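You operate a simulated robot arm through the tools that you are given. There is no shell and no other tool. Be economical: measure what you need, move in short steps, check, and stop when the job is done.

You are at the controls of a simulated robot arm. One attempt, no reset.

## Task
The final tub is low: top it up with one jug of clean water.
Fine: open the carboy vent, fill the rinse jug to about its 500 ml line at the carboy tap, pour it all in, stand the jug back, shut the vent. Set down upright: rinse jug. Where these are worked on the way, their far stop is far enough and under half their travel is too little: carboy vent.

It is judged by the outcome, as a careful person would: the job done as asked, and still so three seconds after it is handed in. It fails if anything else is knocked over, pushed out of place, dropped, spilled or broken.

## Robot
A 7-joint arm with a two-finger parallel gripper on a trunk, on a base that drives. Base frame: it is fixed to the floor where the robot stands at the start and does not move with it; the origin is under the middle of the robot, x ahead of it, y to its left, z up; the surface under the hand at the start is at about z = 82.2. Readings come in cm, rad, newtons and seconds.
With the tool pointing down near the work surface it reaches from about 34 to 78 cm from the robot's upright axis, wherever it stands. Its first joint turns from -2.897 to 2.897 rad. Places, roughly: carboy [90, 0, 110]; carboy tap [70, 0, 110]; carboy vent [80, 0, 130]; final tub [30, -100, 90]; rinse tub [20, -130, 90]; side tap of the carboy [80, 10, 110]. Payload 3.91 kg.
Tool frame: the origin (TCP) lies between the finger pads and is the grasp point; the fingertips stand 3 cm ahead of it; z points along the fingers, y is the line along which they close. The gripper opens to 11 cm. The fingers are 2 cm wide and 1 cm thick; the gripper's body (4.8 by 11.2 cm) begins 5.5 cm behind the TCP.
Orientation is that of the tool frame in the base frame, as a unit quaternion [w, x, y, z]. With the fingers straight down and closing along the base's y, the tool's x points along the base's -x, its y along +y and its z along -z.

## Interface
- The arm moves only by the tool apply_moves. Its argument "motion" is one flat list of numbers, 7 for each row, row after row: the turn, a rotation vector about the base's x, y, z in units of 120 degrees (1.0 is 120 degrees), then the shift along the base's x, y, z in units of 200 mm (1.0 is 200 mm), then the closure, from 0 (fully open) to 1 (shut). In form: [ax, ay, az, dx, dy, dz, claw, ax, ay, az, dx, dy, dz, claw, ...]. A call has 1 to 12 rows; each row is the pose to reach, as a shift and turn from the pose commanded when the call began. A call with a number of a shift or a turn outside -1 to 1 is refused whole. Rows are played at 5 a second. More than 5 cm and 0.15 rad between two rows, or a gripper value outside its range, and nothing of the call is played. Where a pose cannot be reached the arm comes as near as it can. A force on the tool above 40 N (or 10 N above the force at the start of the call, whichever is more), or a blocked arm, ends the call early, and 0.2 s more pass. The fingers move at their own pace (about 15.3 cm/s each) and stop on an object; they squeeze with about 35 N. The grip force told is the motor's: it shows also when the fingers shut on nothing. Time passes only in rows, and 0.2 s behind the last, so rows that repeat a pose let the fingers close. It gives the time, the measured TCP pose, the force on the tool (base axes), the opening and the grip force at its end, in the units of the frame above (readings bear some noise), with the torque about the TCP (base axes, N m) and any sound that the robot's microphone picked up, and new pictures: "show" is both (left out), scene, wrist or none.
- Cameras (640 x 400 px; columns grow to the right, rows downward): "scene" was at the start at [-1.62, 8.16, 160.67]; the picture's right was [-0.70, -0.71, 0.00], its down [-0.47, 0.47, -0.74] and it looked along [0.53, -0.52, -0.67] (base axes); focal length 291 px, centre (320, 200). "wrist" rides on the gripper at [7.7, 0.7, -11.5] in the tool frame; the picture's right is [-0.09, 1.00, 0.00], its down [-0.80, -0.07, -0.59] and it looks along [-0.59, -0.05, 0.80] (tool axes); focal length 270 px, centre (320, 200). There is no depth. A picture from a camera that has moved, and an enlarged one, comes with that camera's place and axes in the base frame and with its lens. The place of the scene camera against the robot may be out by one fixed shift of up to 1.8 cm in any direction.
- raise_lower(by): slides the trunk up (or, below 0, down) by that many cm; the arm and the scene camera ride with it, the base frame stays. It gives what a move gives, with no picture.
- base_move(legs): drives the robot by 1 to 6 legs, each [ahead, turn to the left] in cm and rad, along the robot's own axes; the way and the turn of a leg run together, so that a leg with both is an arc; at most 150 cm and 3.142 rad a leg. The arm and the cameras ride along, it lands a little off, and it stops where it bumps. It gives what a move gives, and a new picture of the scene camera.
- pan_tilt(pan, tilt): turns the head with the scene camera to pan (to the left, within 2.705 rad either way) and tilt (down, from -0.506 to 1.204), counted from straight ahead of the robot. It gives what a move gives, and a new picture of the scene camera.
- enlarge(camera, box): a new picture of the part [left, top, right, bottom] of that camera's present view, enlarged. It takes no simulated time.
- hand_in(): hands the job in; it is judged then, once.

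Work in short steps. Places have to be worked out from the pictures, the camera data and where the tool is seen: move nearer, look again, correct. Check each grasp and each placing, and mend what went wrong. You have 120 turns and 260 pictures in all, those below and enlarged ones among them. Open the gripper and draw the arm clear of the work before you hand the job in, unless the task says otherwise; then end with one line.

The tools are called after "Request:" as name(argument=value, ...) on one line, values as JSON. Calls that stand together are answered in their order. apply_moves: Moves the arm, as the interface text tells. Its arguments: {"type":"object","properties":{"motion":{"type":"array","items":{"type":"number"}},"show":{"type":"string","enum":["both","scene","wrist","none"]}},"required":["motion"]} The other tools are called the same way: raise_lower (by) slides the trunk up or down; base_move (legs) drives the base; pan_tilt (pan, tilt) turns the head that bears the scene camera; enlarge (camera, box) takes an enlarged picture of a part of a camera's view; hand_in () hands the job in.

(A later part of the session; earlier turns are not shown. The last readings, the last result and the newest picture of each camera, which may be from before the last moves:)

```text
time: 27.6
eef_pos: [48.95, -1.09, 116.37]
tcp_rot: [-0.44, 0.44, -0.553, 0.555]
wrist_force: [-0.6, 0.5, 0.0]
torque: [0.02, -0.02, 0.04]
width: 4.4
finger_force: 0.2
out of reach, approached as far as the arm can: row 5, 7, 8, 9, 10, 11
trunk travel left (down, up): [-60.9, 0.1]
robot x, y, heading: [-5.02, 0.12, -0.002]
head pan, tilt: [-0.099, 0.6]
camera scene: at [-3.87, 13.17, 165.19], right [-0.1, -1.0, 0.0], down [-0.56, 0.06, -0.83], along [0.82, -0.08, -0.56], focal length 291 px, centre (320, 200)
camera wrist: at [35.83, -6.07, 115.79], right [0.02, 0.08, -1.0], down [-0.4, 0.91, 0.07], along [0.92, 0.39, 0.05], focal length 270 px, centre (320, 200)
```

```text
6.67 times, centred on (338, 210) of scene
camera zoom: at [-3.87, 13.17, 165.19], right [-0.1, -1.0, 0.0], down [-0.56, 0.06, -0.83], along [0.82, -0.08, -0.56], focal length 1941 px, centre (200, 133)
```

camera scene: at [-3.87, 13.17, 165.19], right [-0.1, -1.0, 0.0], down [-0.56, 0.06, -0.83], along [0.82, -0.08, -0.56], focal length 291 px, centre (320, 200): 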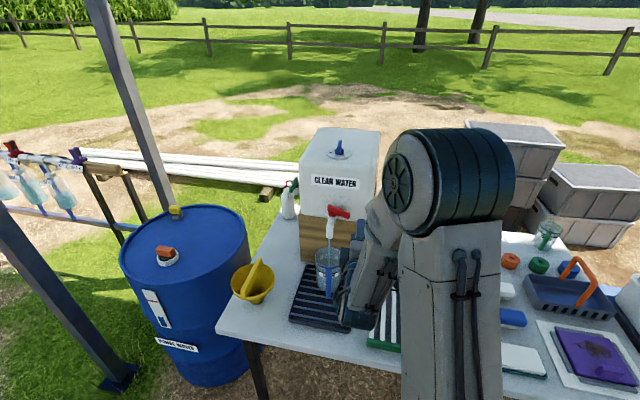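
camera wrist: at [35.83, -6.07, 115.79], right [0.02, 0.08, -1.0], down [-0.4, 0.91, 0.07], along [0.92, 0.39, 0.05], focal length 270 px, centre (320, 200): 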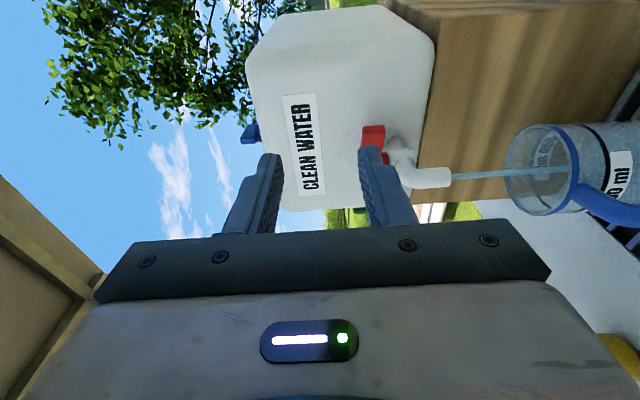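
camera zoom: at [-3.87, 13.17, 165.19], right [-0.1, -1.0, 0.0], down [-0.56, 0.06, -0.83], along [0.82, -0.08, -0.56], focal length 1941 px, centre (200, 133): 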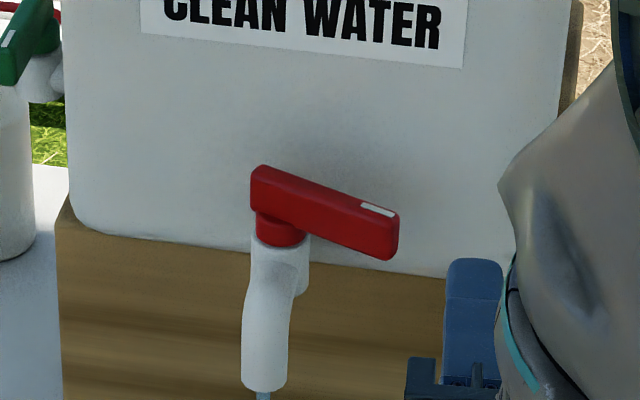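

The earlier retreat actually nudged the lever partly open — water is running into the jug already. I check the level right now.

Request:
enlarge(camera="wrist", box=[480, 90, 640, 250])

Request:
enlarge(camera="scene", box=[296, 230, 360, 300])

```text
2.50 times, centred on (560, 170) of wrist
camera zoom: at [35.83, -6.07, 115.79], right [0.02, 0.08, -1.0], down [-0.4, 0.91, 0.07], along [0.92, 0.39, 0.05], focal length 676 px, centre (-280, 275)
```

zoom: 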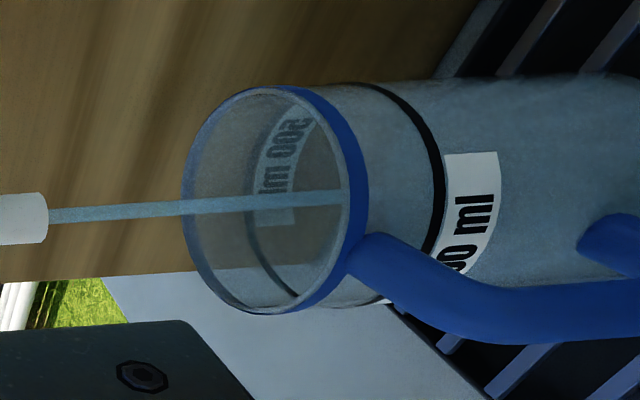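

```text
5.71 times, centred on (328, 265) of scene
camera zoom: at [-3.87, 13.17, 165.19], right [-0.1, -1.0, 0.0], down [-0.56, 0.06, -0.83], along [0.82, -0.08, -0.56], focal length 1664 px, centre (274, -171)
```

zoom: 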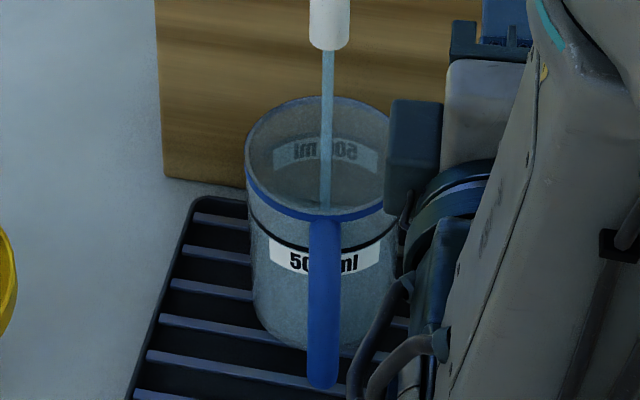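

I zoom closer to find the water surface before letting more time pass.

Request:
enlarge(camera="wrist", box=[540, 110, 640, 220])

Request:
enlarge(camera="scene", box=[312, 244, 348, 294])

```text
3.64 times, centred on (590, 165) of wrist
camera zoom: at [35.83, -6.07, 115.79], right [0.02, 0.08, -1.0], down [-0.4, 0.91, 0.07], along [0.92, 0.39, 0.05], focal length 983 px, centre (-662, 327)
```

zoom: 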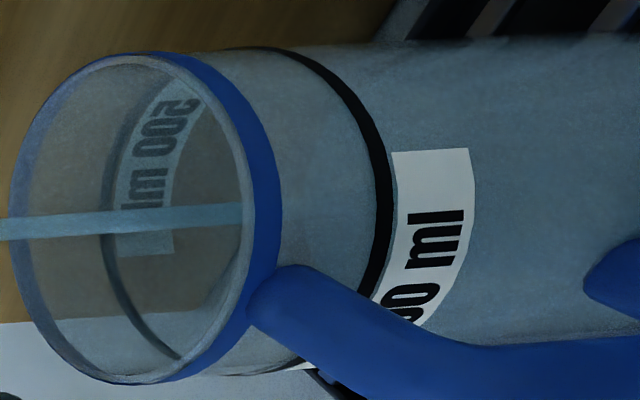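

```text
8.00 times, centred on (330, 269) of scene
camera zoom: at [-3.87, 13.17, 165.19], right [-0.1, -1.0, 0.0], down [-0.56, 0.06, -0.83], along [0.82, -0.08, -0.56], focal length 2329 px, centre (240, -352)
```

zoom: 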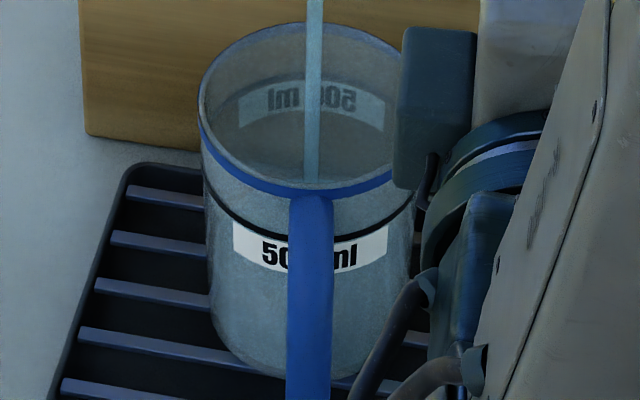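

The level isn't clear yet, so I get the closed fingers ready just in front of the lever tip (to push it shut), then re-check.

Request:
apply_moves(motion=[0, 0, 0, 0.2, 0.01, -0.1, 1, 0, 0, 0, 0.4, 0.03, -0.22, 1, 0, 0, 0, 0.5, 0.04, -0.3, 1], show="both")

Request:
enlarge(camera="scene", box=[312, 244, 348, 294])

```text
time: 28.4
eef_pos: [59.05, -0.23, 110.31]
tcp_rot: [-0.44, 0.439, -0.553, 0.554]
wrist_force: [0.5, -0.7, 0.5]
torque: [0.02, -0.02, 0.04]
width: 0.0
finger_force: 35.3
trunk travel left (down, up): [-60.9, 0.1]
robot x, y, heading: [-5.47, -0.32, 0.002]
head pan, tilt: [-0.099, 0.6]
camera scene: at [-3.83, 13.16, 165.19], right [-0.1, -1.0, 0.0], down [-0.56, 0.06, -0.82], along [0.82, -0.08, -0.57], focal length 291 px, centre (320, 200)
camera wrist: at [45.92, -5.22, 109.63], right [0.02, 0.09, -1.0], down [-0.4, 0.91, 0.07], along [0.92, 0.39, 0.06], focal length 270 px, centre (320, 200)
```

scene: 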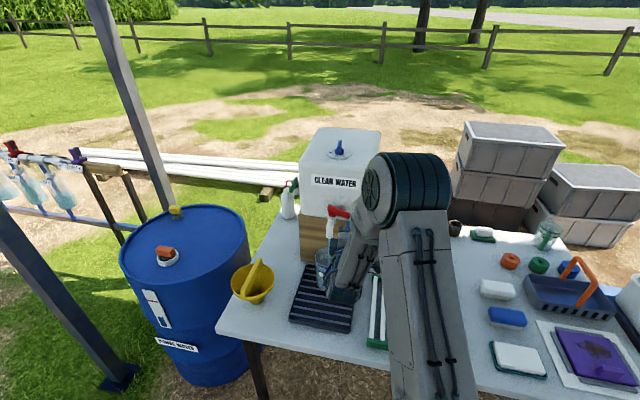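
wrist: 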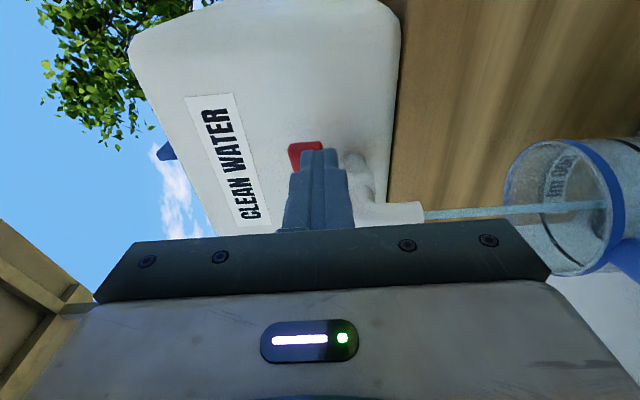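

```text
8.00 times, centred on (330, 269) of scene
camera zoom: at [-3.83, 13.16, 165.19], right [-0.1, -1.0, 0.0], down [-0.56, 0.06, -0.82], along [0.82, -0.08, -0.57], focal length 2329 px, centre (240, -352)
```

zoom: 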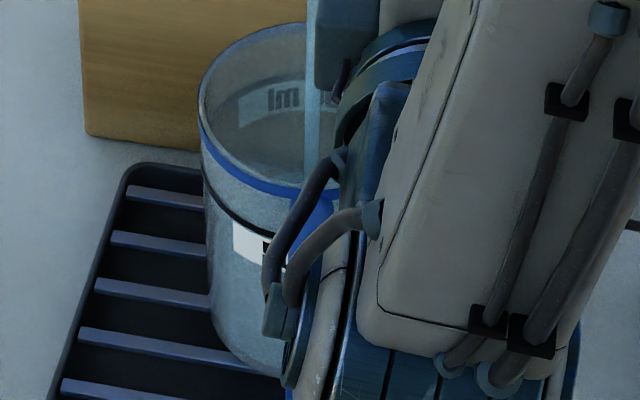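

Request:
enlarge(camera="wrist", box=[480, 120, 640, 280])

Request:
enlarge(camera="scene", box=[310, 244, 334, 264])

```text
2.50 times, centred on (560, 200) of wrist
camera zoom: at [45.92, -5.22, 109.63], right [0.02, 0.09, -1.0], down [-0.4, 0.91, 0.07], along [0.92, 0.39, 0.06], focal length 676 px, centre (-280, 200)
```

zoom: 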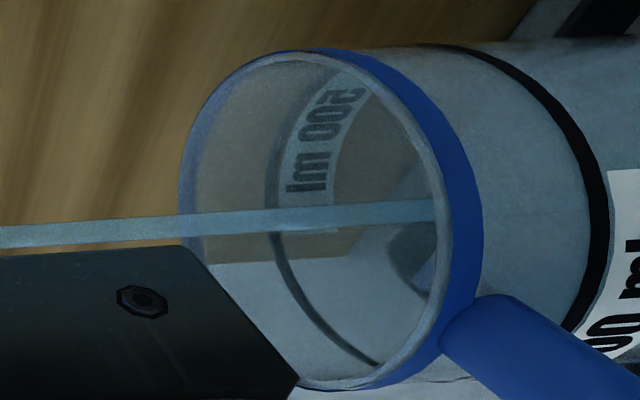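

```text
16.00 times, centred on (322, 254) of scene
camera zoom: at [-3.83, 13.16, 165.19], right [-0.1, -1.0, 0.0], down [-0.56, 0.06, -0.82], along [0.82, -0.08, -0.57], focal length 4658 px, centre (288, -664)
```

zoom: 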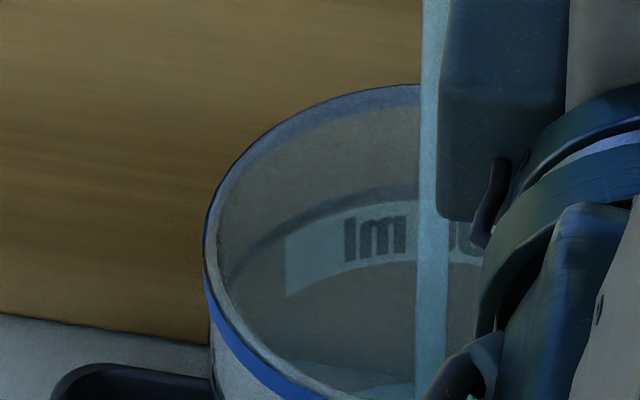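

Level remains ambiguous, so the safe thing is to shut the tap now by pushing the lever back toward the carboy, then inspect calmly.

Request:
apply_moves(motion=[0, 0, 0, 0.08, -0.018, 0, 1, 0, 0, 0, 0.13, -0.03, 0, 1, 0, 0, 0, 0.17, -0.04, 0, 1], show="both")

Request:
enlarge(camera="wrist", box=[240, 100, 560, 300])

```text
time: 29.2
eef_pos: [62.35, -1.07, 110.37]
tcp_rot: [-0.441, 0.438, -0.553, 0.555]
wrist_force: [0.2, -0.5, -0.1]
torque: [0.04, -0.05, 0.01]
width: 0.0
finger_force: 35.1
trunk travel left (down, up): [-60.9, 0.1]
robot x, y, heading: [-5.3, 0.38, 0.002]
head pan, tilt: [-0.099, 0.6]
camera scene: at [-3.87, 13.16, 165.19], right [-0.1, -1.0, 0.0], down [-0.56, 0.06, -0.83], along [0.82, -0.08, -0.56], focal length 291 px, centre (320, 200)
camera wrist: at [49.23, -6.05, 109.71], right [0.02, 0.09, -1.0], down [-0.4, 0.91, 0.07], along [0.92, 0.39, 0.06], focal length 270 px, centre (320, 200)
```

scene: 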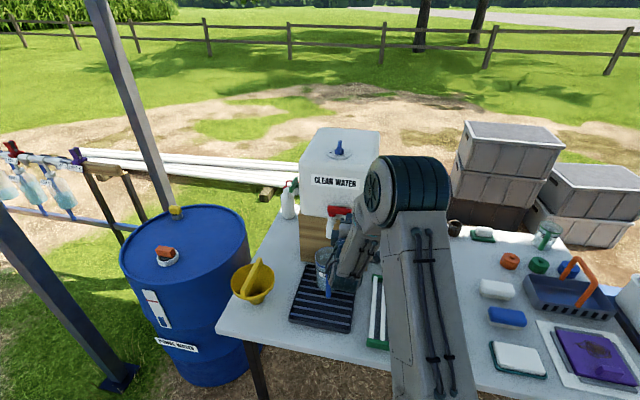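
wrist: 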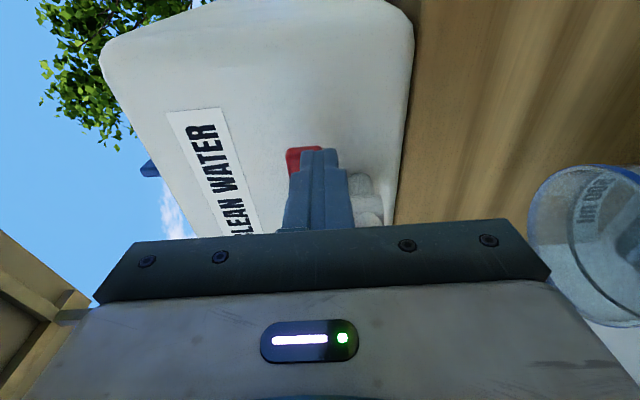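

```text
2.00 times, centred on (400, 200) of wrist
camera zoom: at [49.23, -6.05, 109.71], right [0.02, 0.09, -1.0], down [-0.4, 0.91, 0.07], along [0.92, 0.39, 0.06], focal length 541 px, centre (160, 200)
```

zoom: 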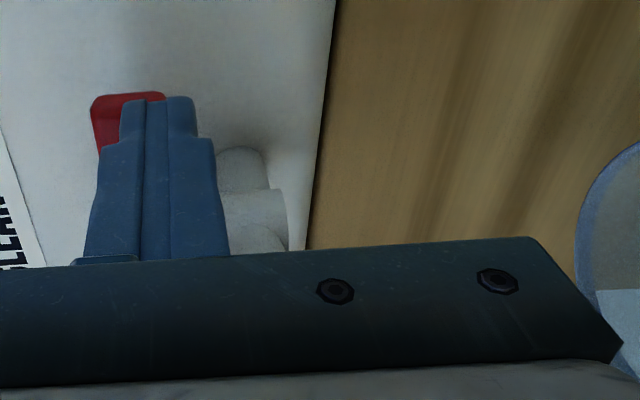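

Request:
enlarge(camera="scene", box=[300, 200, 364, 300])

Request:
enlarge(camera="wrist", box=[520, 140, 640, 340])

```text
4.00 times, centred on (332, 250) of scene
camera zoom: at [-3.87, 13.16, 165.19], right [-0.1, -1.0, 0.0], down [-0.56, 0.06, -0.83], along [0.82, -0.08, -0.56], focal length 1164 px, centre (272, 0)
```

zoom: 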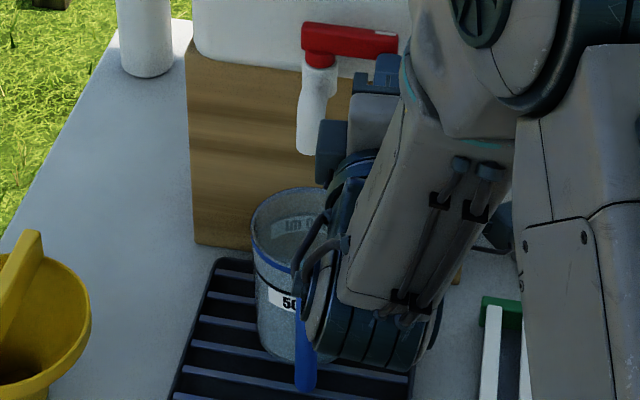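

```text
2.00 times, centred on (580, 240) of wrist
camera zoom: at [49.23, -6.05, 109.71], right [0.02, 0.09, -1.0], down [-0.4, 0.91, 0.07], along [0.92, 0.39, 0.06], focal length 541 px, centre (-200, 120)
```

zoom: 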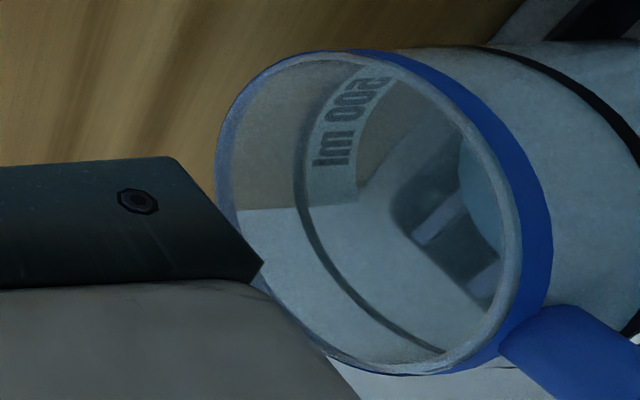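

The tap is shut and I can see the water surface low in the jug (~2 cm, perhaps 130 ml). I back off, open the fingers, and pinch the lever tip from above/below so I can open and close it controllably.

Request:
apply_moves(motion=[0, 0, 0, -0.1, 0.02, 0, 1, 0, 0, 0, -0.19, 0.04, 0, 0.8, 0, 0, 0, -0.19, 0.04, 0, 0.6, 0, 0, 0, -0.05, 0.02, 0, 0.6, 0, 0, 0, 0.06, 0, 0, 0.6, 0, 0, 0, 0.1275, 0, 0, 0.6], show="both")

Request:
enlarge(camera="wrist", box=[200, 80, 440, 230])

Request:
enlarge(camera="scene", box=[308, 190, 372, 230])

```text
time: 30.6
eef_pos: [65.01, -1.26, 110.43]
tcp_rot: [-0.441, 0.438, -0.553, 0.555]
wrist_force: [0.3, 0.2, -0.3]
torque: [0.03, 0.0, 0.02]
width: 4.42
finger_force: 0.0
trunk travel left (down, up): [-60.9, 0.1]
robot x, y, heading: [-4.93, -0.22, 0.002]
head pan, tilt: [-0.099, 0.6]
camera scene: at [-3.85, 13.16, 165.19], right [-0.1, -1.0, 0.0], down [-0.56, 0.06, -0.82], along [0.82, -0.08, -0.57], focal length 291 px, centre (320, 200)
camera wrist: at [51.81, -6.13, 109.78], right [0.02, 0.09, -1.0], down [-0.4, 0.91, 0.07], along [0.92, 0.39, 0.06], focal length 270 px, centre (320, 200)
```

scene: 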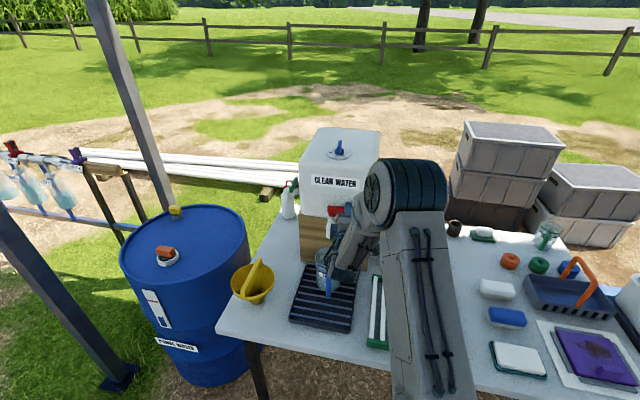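
wrist: 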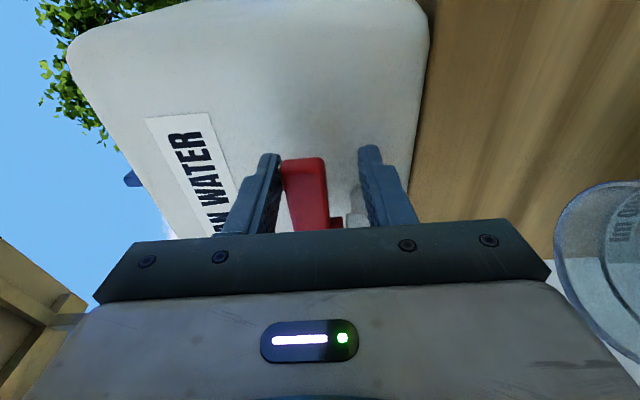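

```text
2.67 times, centred on (320, 155) of wrist
camera zoom: at [51.81, -6.13, 109.78], right [0.02, 0.09, -1.0], down [-0.4, 0.91, 0.07], along [0.92, 0.39, 0.06], focal length 721 px, centre (320, 320)
```

zoom: 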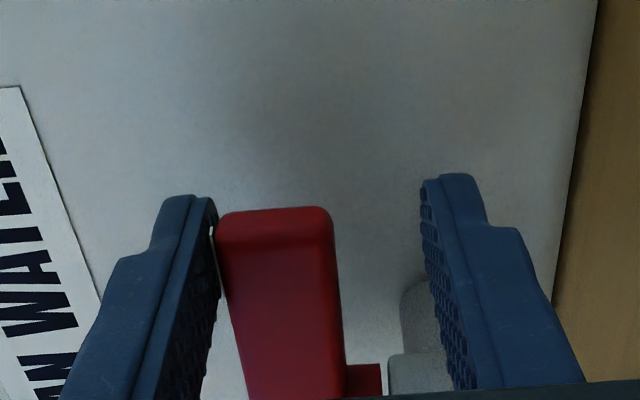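

```text
10.00 times, centred on (340, 210) of scene
camera zoom: at [-3.85, 13.16, 165.19], right [-0.1, -1.0, 0.0], down [-0.56, 0.06, -0.82], along [0.82, -0.08, -0.57], focal length 2911 px, centre (120, 100)
```

zoom: 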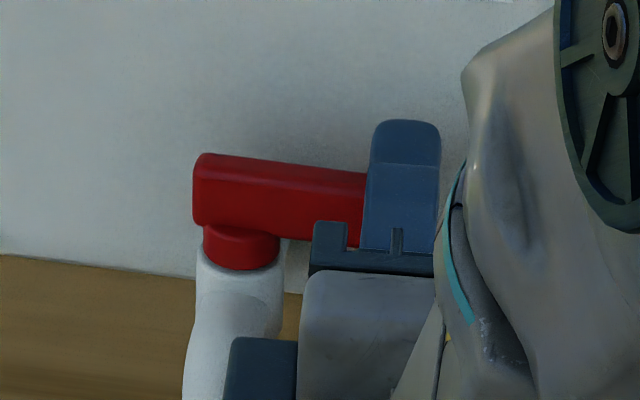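

The lever sits ~0.9 cm above the finger midline, so I raise the hand by that and close gently on it.

Request:
apply_moves(motion=[0, 0, 0, 0, 0, 0.045, 0.6, 0, 0, 0, 0, 0, 0.045, 1, 0, 0, 0, 0, 0, 0.045, 1], show="wrist")

```text
time: 31.4
eef_pos: [64.85, -1.06, 111.44]
tcp_rot: [-0.44, 0.439, -0.553, 0.555]
wrist_force: [-1.3, -0.3, 0.0]
torque: [-0.43, 0.51, 0.04]
width: 2.34
finger_force: 44.8
trunk travel left (down, up): [-60.9, 0.1]
robot x, y, heading: [-5.15, 0.09, -0.0]
head pan, tilt: [-0.099, 0.6]
camera wrist: at [51.78, -6.1, 110.68], right [0.02, 0.09, -1.0], down [-0.4, 0.91, 0.07], along [0.92, 0.4, 0.06], focal length 270 px, centre (320, 200)
```

wrist: 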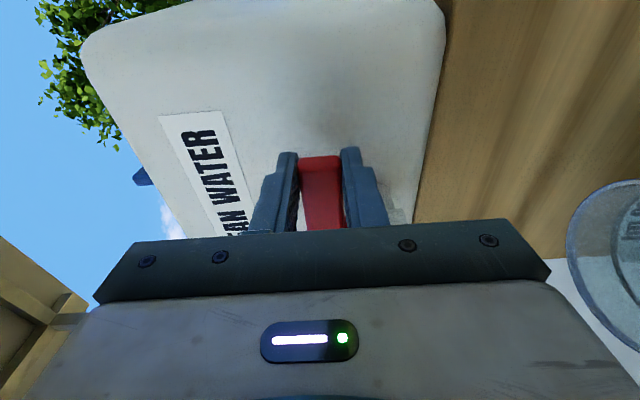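

Gripped (2.3 cm). Pull the lever along its arc about 45° open.

Request:
apply_moves(motion=[0, 0, 0, -0.041, 0.017, 0, 1, 0, 0, 0, -0.078, 0.041, 0, 1, 0, 0, 0, -0.11, 0.071, 0, 1, 0, 0, 0, -0.1365, 0.1065, 0, 1, 0, 0, 0, -0.1515, 0.1335, 0, 1], show="both")

Request:
enlarge(camera="scene", box=[300, 200, 364, 300])

Request:
enlarge(camera="wrist", box=[480, 120, 640, 320])

```text
time: 32.6
eef_pos: [61.91, 1.06, 111.26]
tcp_rot: [-0.44, 0.437, -0.554, 0.555]
wrist_force: [7.7, -24.3, 7.8]
torque: [-0.33, 0.2, -1.6]
width: 2.39
finger_force: 44.8
trunk travel left (down, up): [-60.9, 0.1]
robot x, y, heading: [-4.87, 0.11, -0.004]
head pan, tilt: [-0.099, 0.6]
camera scene: at [-3.77, 12.69, 165.24], right [-0.1, -0.99, 0.0], down [-0.56, 0.06, -0.82], along [0.82, -0.08, -0.57], focal length 291 px, centre (320, 200)
camera wrist: at [48.69, -3.86, 110.63], right [0.02, 0.09, -1.0], down [-0.39, 0.92, 0.07], along [0.92, 0.39, 0.06], focal length 270 px, centre (320, 200)
```

scene: 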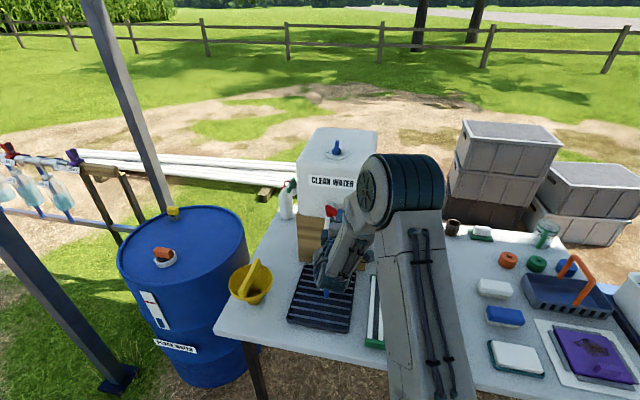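
wrist: 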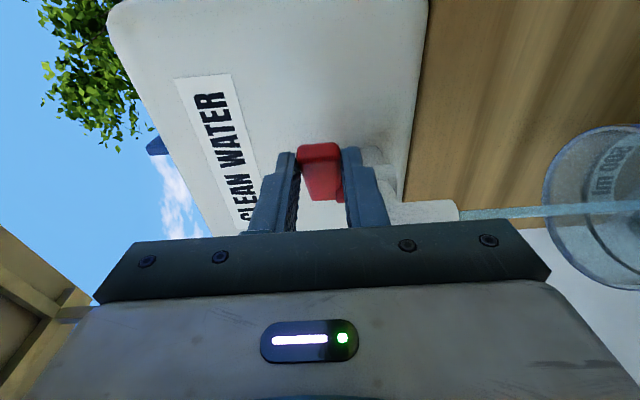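

```text
4.00 times, centred on (332, 250) of scene
camera zoom: at [-3.77, 12.69, 165.24], right [-0.1, -0.99, 0.0], down [-0.56, 0.06, -0.82], along [0.82, -0.08, -0.57], focal length 1164 px, centre (272, 0)
```

zoom: 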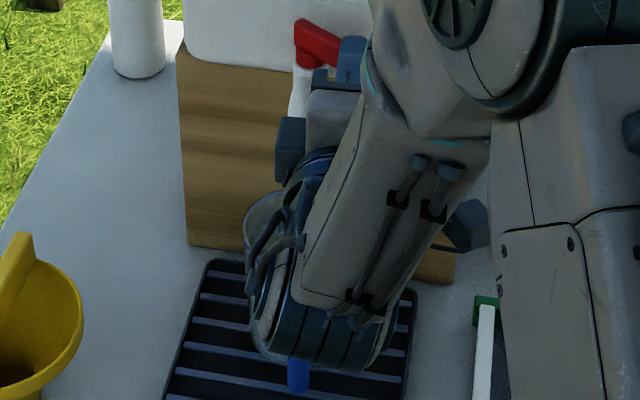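

```text
2.00 times, centred on (560, 220) of wrist
camera zoom: at [48.69, -3.86, 110.63], right [0.02, 0.09, -1.0], down [-0.39, 0.92, 0.07], along [0.92, 0.39, 0.06], focal length 541 px, centre (-160, 160)
```

zoom: 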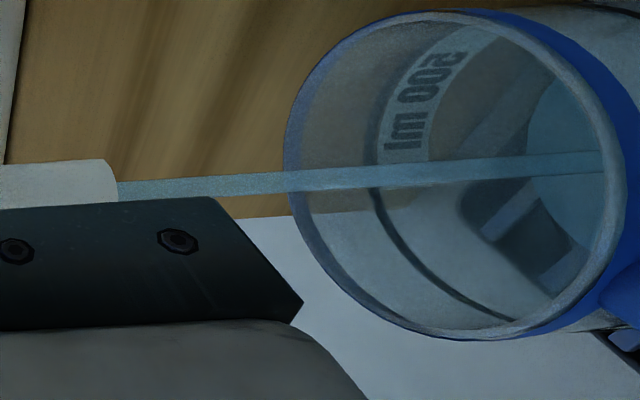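

Water flows and the surface is visible. I relieve the sideways strain slightly and wait ~2 s holding the lever.

Request:
apply_moves(motion=[0, 0, 0, 0, -0.02, 0, 1, 0, 0, 0, 0, -0.02, 0, 1, 0, 0, 0, 0, -0.02, 0, 1, 0, 0, 0, 0, -0.02, 0, 1, 0, 0, 0, 0, -0.02, 0, 1, 0, 0, 0, 0, -0.02, 0, 1, 0, 0, 0, 0, -0.02, 0, 1, 0, 0, 0, 0, -0.02, 0, 1, 0, 0, 0, 0, -0.02, 0, 1], show="none")

Request:
enlarge(camera="wrist", box=[480, 120, 640, 320])

```text
time: 34.6
eef_pos: [61.95, 1.22, 111.36]
tcp_rot: [-0.443, 0.438, -0.553, 0.554]
wrist_force: [1.5, -12.2, 4.8]
torque: [-0.16, 0.29, -0.73]
width: 2.38
finger_force: 44.8
trunk travel left (down, up): [-60.9, 0.1]
robot x, y, heading: [-5.14, 0.21, -0.0]
head pan, tilt: [-0.099, 0.6]
```

```text
2.00 times, centred on (560, 220) of wrist
camera zoom: at [48.72, -3.95, 110.64], right [0.02, 0.09, -1.0], down [-0.4, 0.91, 0.07], along [0.92, 0.4, 0.06], focal length 541 px, centre (-160, 160)
```

zoom: 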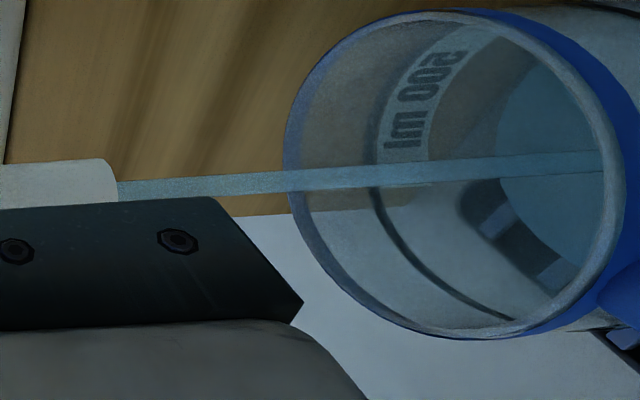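

Level rises about 1.1 cm per 2 s; the 500 line is ~4.4 cm above the current level, so ~8 s more. I wait 5 s and check.

Request:
apply_moves(motion=[0, 0, 0, 0, 0, 0, 1, 0, 0, 0, 0, 0, 0, 1, 0, 0, 0, 0, 0, 0, 1, 0, 0, 0, 0, 0, 0, 1, 0, 0, 0, 0, 0, 0, 1, 0, 0, 0, 0, 0, 0, 1, 0, 0, 0, 0, 0, 0, 1, 0, 0, 0, 0, 0, 0, 1, 0, 0, 0, 0, 0, 0, 1, 0, 0, 0, 0, 0, 0, 1, 0, 0, 0, 0, 0, 0, 1, 0, 0, 0, 0, 0, 0, 1], show="none")

Request:
apply_moves(motion=[0, 0, 0, 0, 0, 0, 1, 0, 0, 0, 0, 0, 0, 1, 0, 0, 0, 0, 0, 0, 1, 0, 0, 0, 0, 0, 0, 1, 0, 0, 0, 0, 0, 0, 1, 0, 0, 0, 0, 0, 0, 1, 0, 0, 0, 0, 0, 0, 1, 0, 0, 0, 0, 0, 0, 1, 0, 0, 0, 0, 0, 0, 1, 0, 0, 0, 0, 0, 0, 1], show="none")

Request:
enlarge(camera="wrist", box=[480, 120, 640, 320])

```text
time: 37.2
eef_pos: [61.82, 1.12, 111.28]
tcp_rot: [-0.441, 0.438, -0.554, 0.554]
wrist_force: [-1.3, -8.2, -0.2]
torque: [-0.22, 0.35, -0.4]
width: 2.36
finger_force: 44.9
trunk travel left (down, up): [-60.9, 0.1]
robot x, y, heading: [-5.22, -0.17, 0.002]
head pan, tilt: [-0.099, 0.6]
```

```text
time: 39.4
eef_pos: [61.89, 1.02, 111.33]
tcp_rot: [-0.441, 0.438, -0.553, 0.554]
wrist_force: [-2.8, -9.7, -2.2]
torque: [-0.29, 0.39, -0.46]
width: 2.37
finger_force: 44.8
trunk travel left (down, up): [-60.9, 0.1]
robot x, y, heading: [-5.59, 0.15, 0.004]
head pan, tilt: [-0.099, 0.6]
```

```text
2.00 times, centred on (560, 220) of wrist
camera zoom: at [48.71, -3.92, 110.64], right [0.02, 0.09, -1.0], down [-0.4, 0.91, 0.07], along [0.92, 0.39, 0.06], focal length 541 px, centre (-160, 160)
```

zoom: 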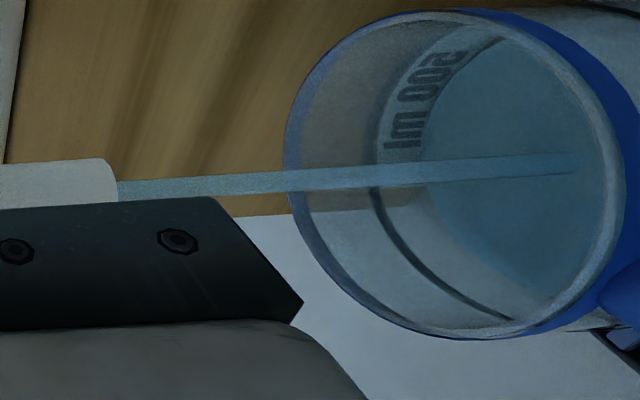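

About 47 px from the line at ~15 px/s; wait ~2.2 s, then close by reversing the arc.

Request:
apply_moves(motion=[0, 0, 0, 0, 0, 0, 1, 0, 0, 0, 0, 0, 0, 1, 0, 0, 0, 0, 0, 0, 1, 0, 0, 0, 0, 0, 0, 1, 0, 0, 0, 0, 0, 0, 1, 0, 0, 0, 0, 0, 0, 1, 0, 0, 0, 0, 0, 0, 1, 0, 0, 0, 0, 0, 0, 1, 0, 0, 0, 0, 0, 0, 1], show="none")

Request:
enlarge(camera="wrist", box=[480, 120, 640, 320])

```text
time: 41.4
eef_pos: [61.88, 1.15, 111.36]
tcp_rot: [-0.441, 0.439, -0.553, 0.554]
wrist_force: [-3.6, -10.0, -3.5]
torque: [-0.24, 0.46, -0.47]
width: 2.39
finger_force: 45.4
trunk travel left (down, up): [-60.9, 0.1]
robot x, y, heading: [-5.19, -0.31, 0.005]
head pan, tilt: [-0.099, 0.6]
```

```text
2.00 times, centred on (560, 220) of wrist
camera zoom: at [48.71, -3.92, 110.64], right [0.02, 0.09, -1.0], down [-0.4, 0.91, 0.07], along [0.92, 0.39, 0.06], focal length 541 px, centre (-160, 160)
```

zoom: 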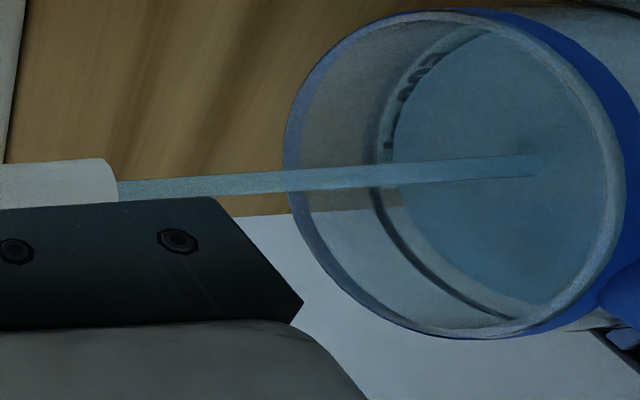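

Nearly at the line; shut the tap now.

Request:
apply_moves(motion=[0, 0, 0, 0.0415, -0.0425, 0, 1, 0, 0, 0, 0.0735, -0.0725, 0, 1, 0, 0, 0, 0.1105, -0.0965, 0, 1, 0, 0, 0, 0.1515, -0.1135, 0, 1, 0, 0, 0, 0.163, -0.115, 0, 1], show="wrist")

Request:
enlarge(camera="wrist", box=[480, 120, 640, 320])

```text
time: 42.6
eef_pos: [64.92, -0.73, 111.35]
tcp_rot: [-0.441, 0.44, -0.553, 0.554]
wrist_force: [-22.1, 16.9, -14.3]
torque: [0.15, 0.25, 1.35]
width: 2.37
finger_force: 45.2
trunk travel left (down, up): [-60.9, 0.1]
robot x, y, heading: [-5.36, 0.18, 0.005]
head pan, tilt: [-0.099, 0.6]
camera wrist: at [51.83, -5.79, 110.69], right [0.02, 0.08, -1.0], down [-0.4, 0.91, 0.07], along [0.92, 0.4, 0.05], focal length 270 px, centre (320, 200)
```

wrist: 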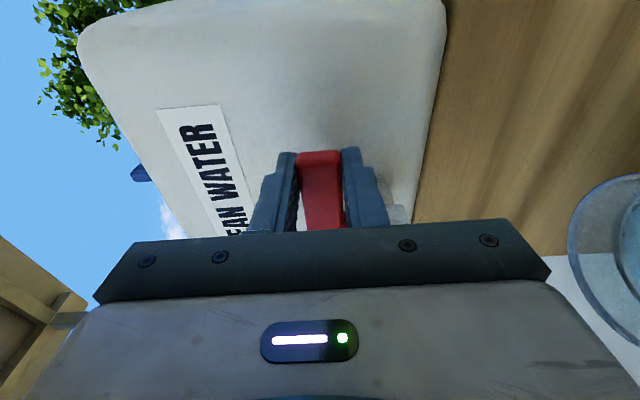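

```text
2.00 times, centred on (560, 220) of wrist
camera zoom: at [51.83, -5.79, 110.69], right [0.02, 0.08, -1.0], down [-0.4, 0.91, 0.07], along [0.92, 0.4, 0.05], focal length 541 px, centre (-160, 160)
```

zoom: 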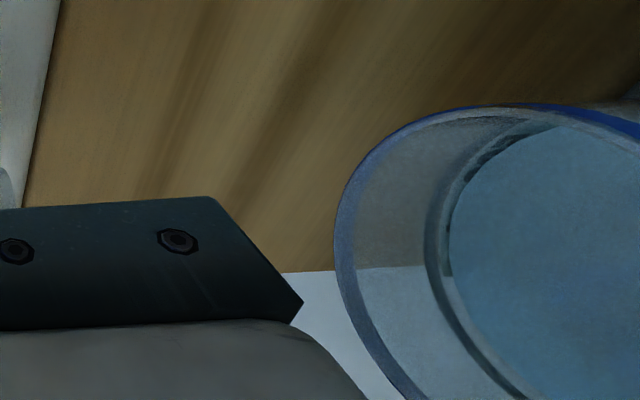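

Flow is stopped with the water about at the line. Release the lever, back off, and verify the tap.

Request:
apply_moves(motion=[0, 0, 0, 0, 0, 0, 0.6, 0, 0, 0, 0, 0, 0, 0.6, 0, 0, 0, -0.15, 0.02, 0, 0.6, 0, 0, 0, -0.35, 0.03, 0.02, 0.6, 0, 0, 0, -0.55, 0, 0.1, 0.6, 0, 0, 0, -0.7, -0.05, 0.2, 0.6], show="both")

Request:
enlarge(camera="scene", box=[290, 190, 370, 320])

Request:
enlarge(camera="wrist", box=[340, 100, 640, 290])

```text
time: 44.0
eef_pos: [50.96, -2.19, 115.36]
tcp_rot: [-0.442, 0.438, -0.553, 0.554]
wrist_force: [-0.5, -0.2, 0.4]
torque: [-0.02, -0.04, 0.02]
width: 4.39
finger_force: 0.1
trunk travel left (down, up): [-60.9, 0.1]
robot x, y, heading: [-5.24, -0.1, -0.001]
head pan, tilt: [-0.099, 0.6]
camera scene: at [-3.99, 13.07, 165.19], right [-0.1, -1.0, 0.0], down [-0.56, 0.06, -0.83], along [0.82, -0.08, -0.56], focal length 291 px, centre (320, 200)
camera wrist: at [37.91, -7.15, 114.67], right [0.03, 0.09, -1.0], down [-0.4, 0.91, 0.07], along [0.92, 0.4, 0.06], focal length 270 px, centre (320, 200)
```

scene: 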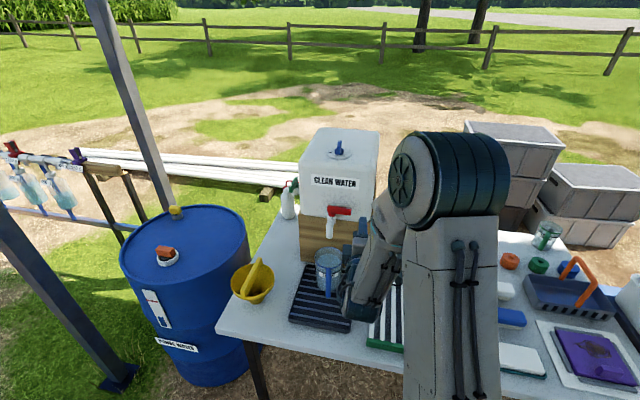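
wrist: 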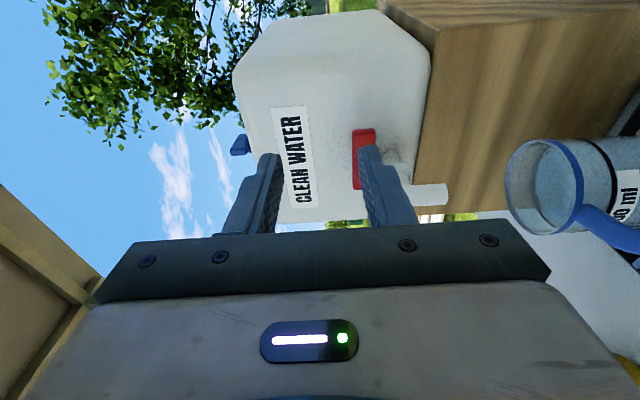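

```text
3.08 times, centred on (330, 255) of scene
camera zoom: at [-3.99, 13.07, 165.19], right [-0.1, -1.0, 0.0], down [-0.56, 0.06, -0.83], along [0.82, -0.08, -0.56], focal length 896 px, centre (289, 31)
```

zoom: 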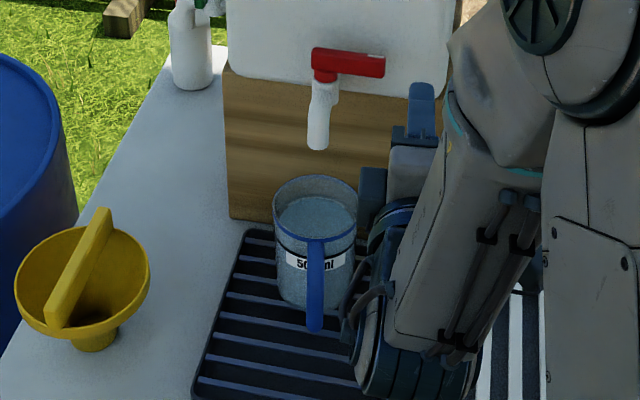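

```text
2.11 times, centred on (490, 195) of wrist
camera zoom: at [37.91, -7.15, 114.67], right [0.03, 0.09, -1.0], down [-0.4, 0.91, 0.07], along [0.92, 0.4, 0.06], focal length 569 px, centre (-38, 210)
```

zoom: 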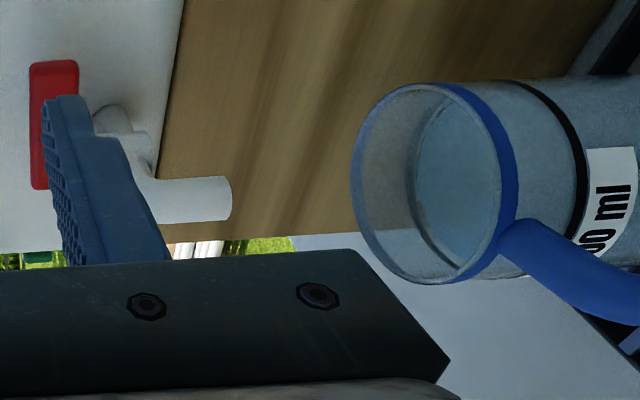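

Tap is shut and the level is right at the 500 line. Next I roll the hand another 90° (camera on top, fingers closing sideways) to grasp the jug body with the handle between the fingers.

Request:
apply_moves(motion=[-0.0665, 0.0153, 0, 0, 0.02, 0.0, 0.5, -0.133, 0.0307, 0, 0, 0.04, 0.0, 0.4, -0.1994, 0.046, 0, 0, 0.06, 0.0, 0.3, -0.2658, 0.0613, 0, 0, 0.08, 0.0, 0.2, -0.3323, 0.0767, 0, 0, 0.1, 0.0, 0.1, -0.3987, 0.092, 0, 0, 0.12, 0.0, 0, -0.4652, 0.1074, 0, 0, 0.15, 0.0, 0, -0.5316, 0.1227, 0, 0, 0.18, 0.0, 0, -0.5981, 0.138, 0, 0, 0.2, 0.0, 0, -0.6645, 0.1534, 0, 0, 0.22, 0.0, 0, -0.731, 0.1687, 0, 0, 0.25, 0.0, 0], show="both")

```text
time: 46.4
eef_pos: [51.07, 3.03, 115.38]
tcp_rot: [0.078, 0.702, -0.077, 0.703]
wrist_force: [-0.2, 0.8, -0.3]
torque: [0.0, -0.02, 0.01]
width: 11.0
finger_force: 0.0
trunk travel left (down, up): [-60.9, 0.1]
robot x, y, heading: [-5.33, -0.07, 0.005]
head pan, tilt: [-0.099, 0.6]
camera scene: at [-3.88, 13.13, 165.19], right [-0.1, -1.0, 0.0], down [-0.56, 0.06, -0.83], along [0.82, -0.08, -0.56], focal length 291 px, centre (320, 200)
camera wrist: at [39.52, 4.74, 123.09], right [-0.22, -0.97, -0.09], down [-0.56, 0.2, -0.8], along [0.8, -0.13, -0.59], focal length 270 px, centre (320, 200)
```

scene: 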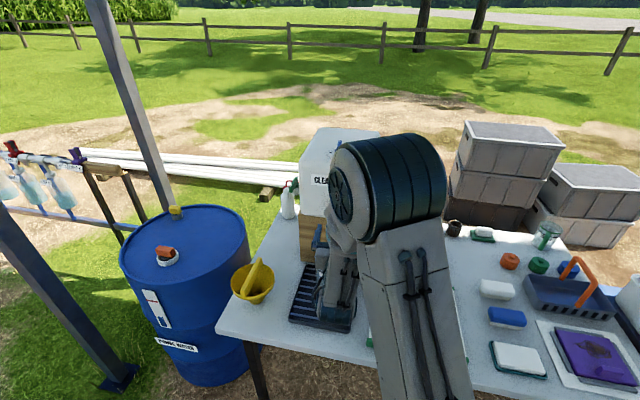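
wrist: 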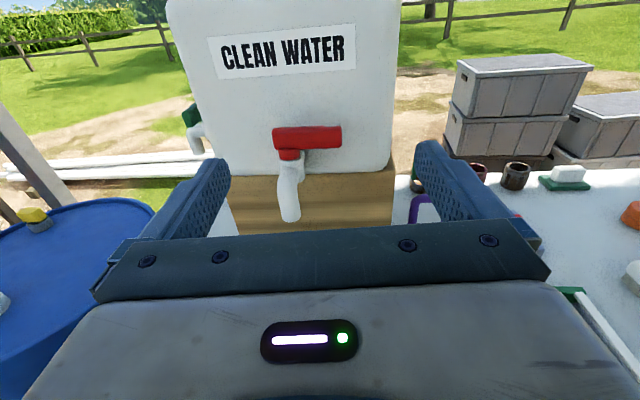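

The view is good. I lower the hand 12 cm in place to see the jug between the fingers.

Request:
apply_moves(motion=[0, 0, 0, 0, 0, -0.2, 0, 0, 0, 0, 0, 0, -0.4, 0, 0, 0, 0, 0, 0, -0.6, 0], show="both")

Request:
enlarge(camera="wrist", box=[200, 80, 440, 230])

```text
time: 47.2
eef_pos: [51.18, 2.99, 103.33]
tcp_rot: [0.078, 0.702, -0.078, 0.704]
wrist_force: [-0.3, 0.4, 0.3]
torque: [0.02, 0.0, 0.0]
width: 10.99
finger_force: 0.1
trunk travel left (down, up): [-60.9, 0.1]
robot x, y, heading: [-5.17, -0.14, 0.001]
head pan, tilt: [-0.099, 0.6]
camera scene: at [-3.81, 13.15, 165.19], right [-0.1, -1.0, 0.0], down [-0.56, 0.06, -0.82], along [0.82, -0.08, -0.57], focal length 291 px, centre (320, 200)
camera wrist: at [39.62, 4.76, 111.04], right [-0.22, -0.97, -0.09], down [-0.56, 0.2, -0.8], along [0.8, -0.13, -0.59], focal length 270 px, centre (320, 200)
```

scene: 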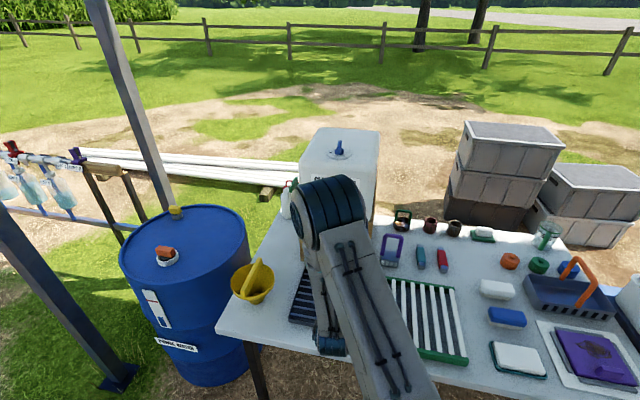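
wrist: 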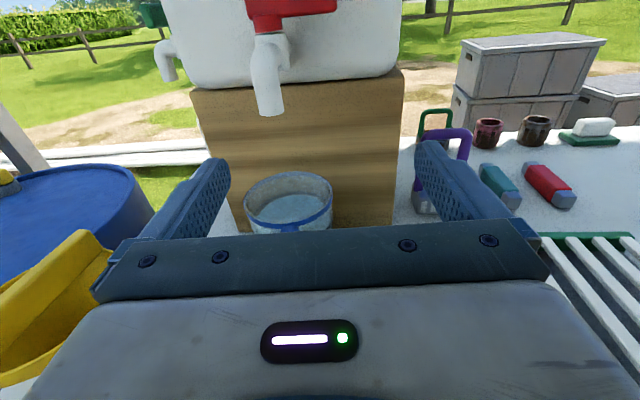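

```text
2.67 times, centred on (320, 155) of wrist
camera zoom: at [39.62, 4.76, 111.04], right [-0.22, -0.97, -0.09], down [-0.56, 0.2, -0.8], along [0.8, -0.13, -0.59], focal length 721 px, centre (320, 320)
```

zoom: 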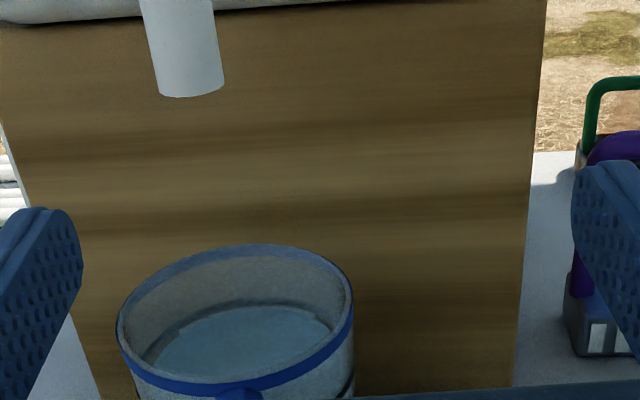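

Jug rim centre is about (63, 4.3, 94.7), handle pointing back at azimuth ~180°. I yaw the hand +11° to align with the handle and descend to z≈91 short of the handle.

Request:
apply_moves(motion=[0, 0, 0.045, 0, 0.04, -0.15, 0, 0, 0, 0.09, 0, 0.075, -0.3, 0, 0, 0, 0.09, 0, 0.075, -0.45, 0, 0, 0, 0.09, 0, 0.075, -0.56, 0, 0, 0, 0.09, 0, 0.075, -0.625, 0], show="both")

Request:
enlarge(camera="wrist", box=[200, 80, 440, 230])

Request:
enlarge(camera="scene", box=[270, 220, 400, 380])

```text
time: 48.4
eef_pos: [51.16, 4.48, 90.82]
tcp_rot: [0.012, 0.707, -0.012, 0.707]
wrist_force: [0.0, -1.1, -0.7]
torque: [-0.03, -0.05, 0.03]
width: 11.01
finger_force: 0.0
trunk travel left (down, up): [-60.9, 0.1]
robot x, y, heading: [-4.82, -0.38, 0.0]
head pan, tilt: [-0.099, 0.6]
camera scene: at [-3.87, 13.12, 165.19], right [-0.1, -1.0, 0.0], down [-0.56, 0.06, -0.83], along [0.82, -0.08, -0.56], focal length 291 px, centre (320, 200)
camera wrist: at [39.45, 4.04, 98.54], right [-0.03, -1.0, -0.09], down [-0.59, 0.09, -0.8], along [0.81, 0.03, -0.59], focal length 270 px, centre (320, 200)
```

scene: 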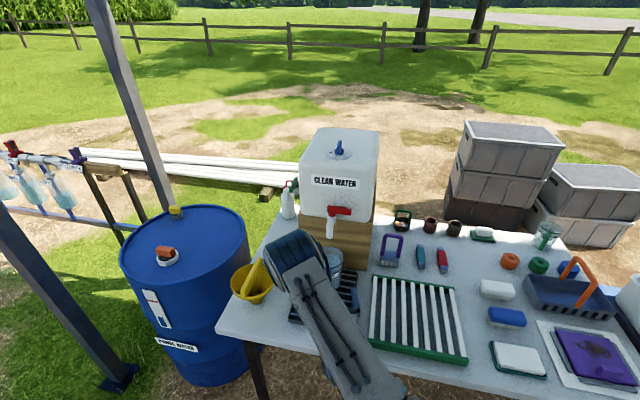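
wrist: 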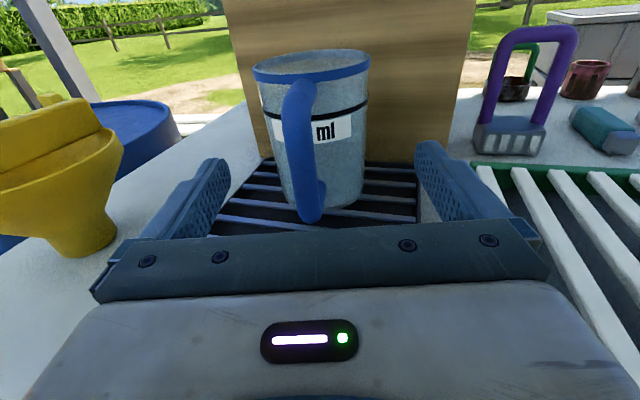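

```text
2.67 times, centred on (320, 155) of wrist
camera zoom: at [39.45, 4.04, 98.54], right [-0.03, -1.0, -0.09], down [-0.59, 0.09, -0.8], along [0.81, 0.03, -0.59], focal length 721 px, centre (320, 320)
```

zoom: 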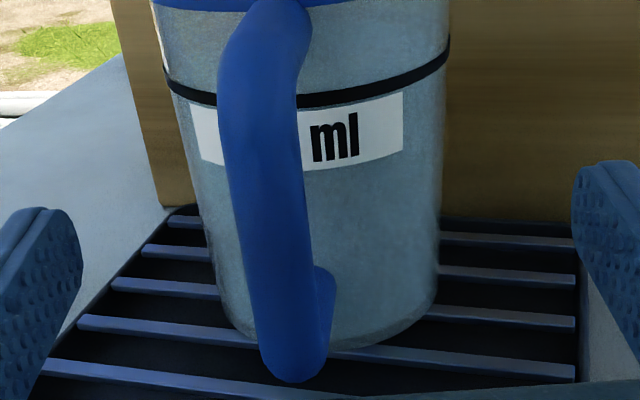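

```text
2.50 times, centred on (335, 300) of scene
camera zoom: at [-3.87, 13.12, 165.19], right [-0.1, -1.0, 0.0], down [-0.56, 0.06, -0.83], along [0.82, -0.08, -0.56], focal length 728 px, centre (282, -50)
```

zoom: 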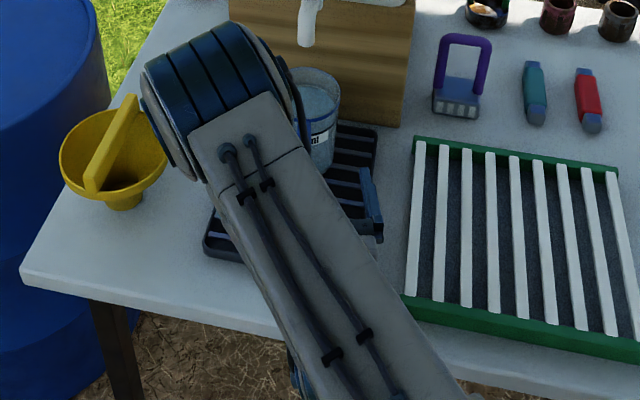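

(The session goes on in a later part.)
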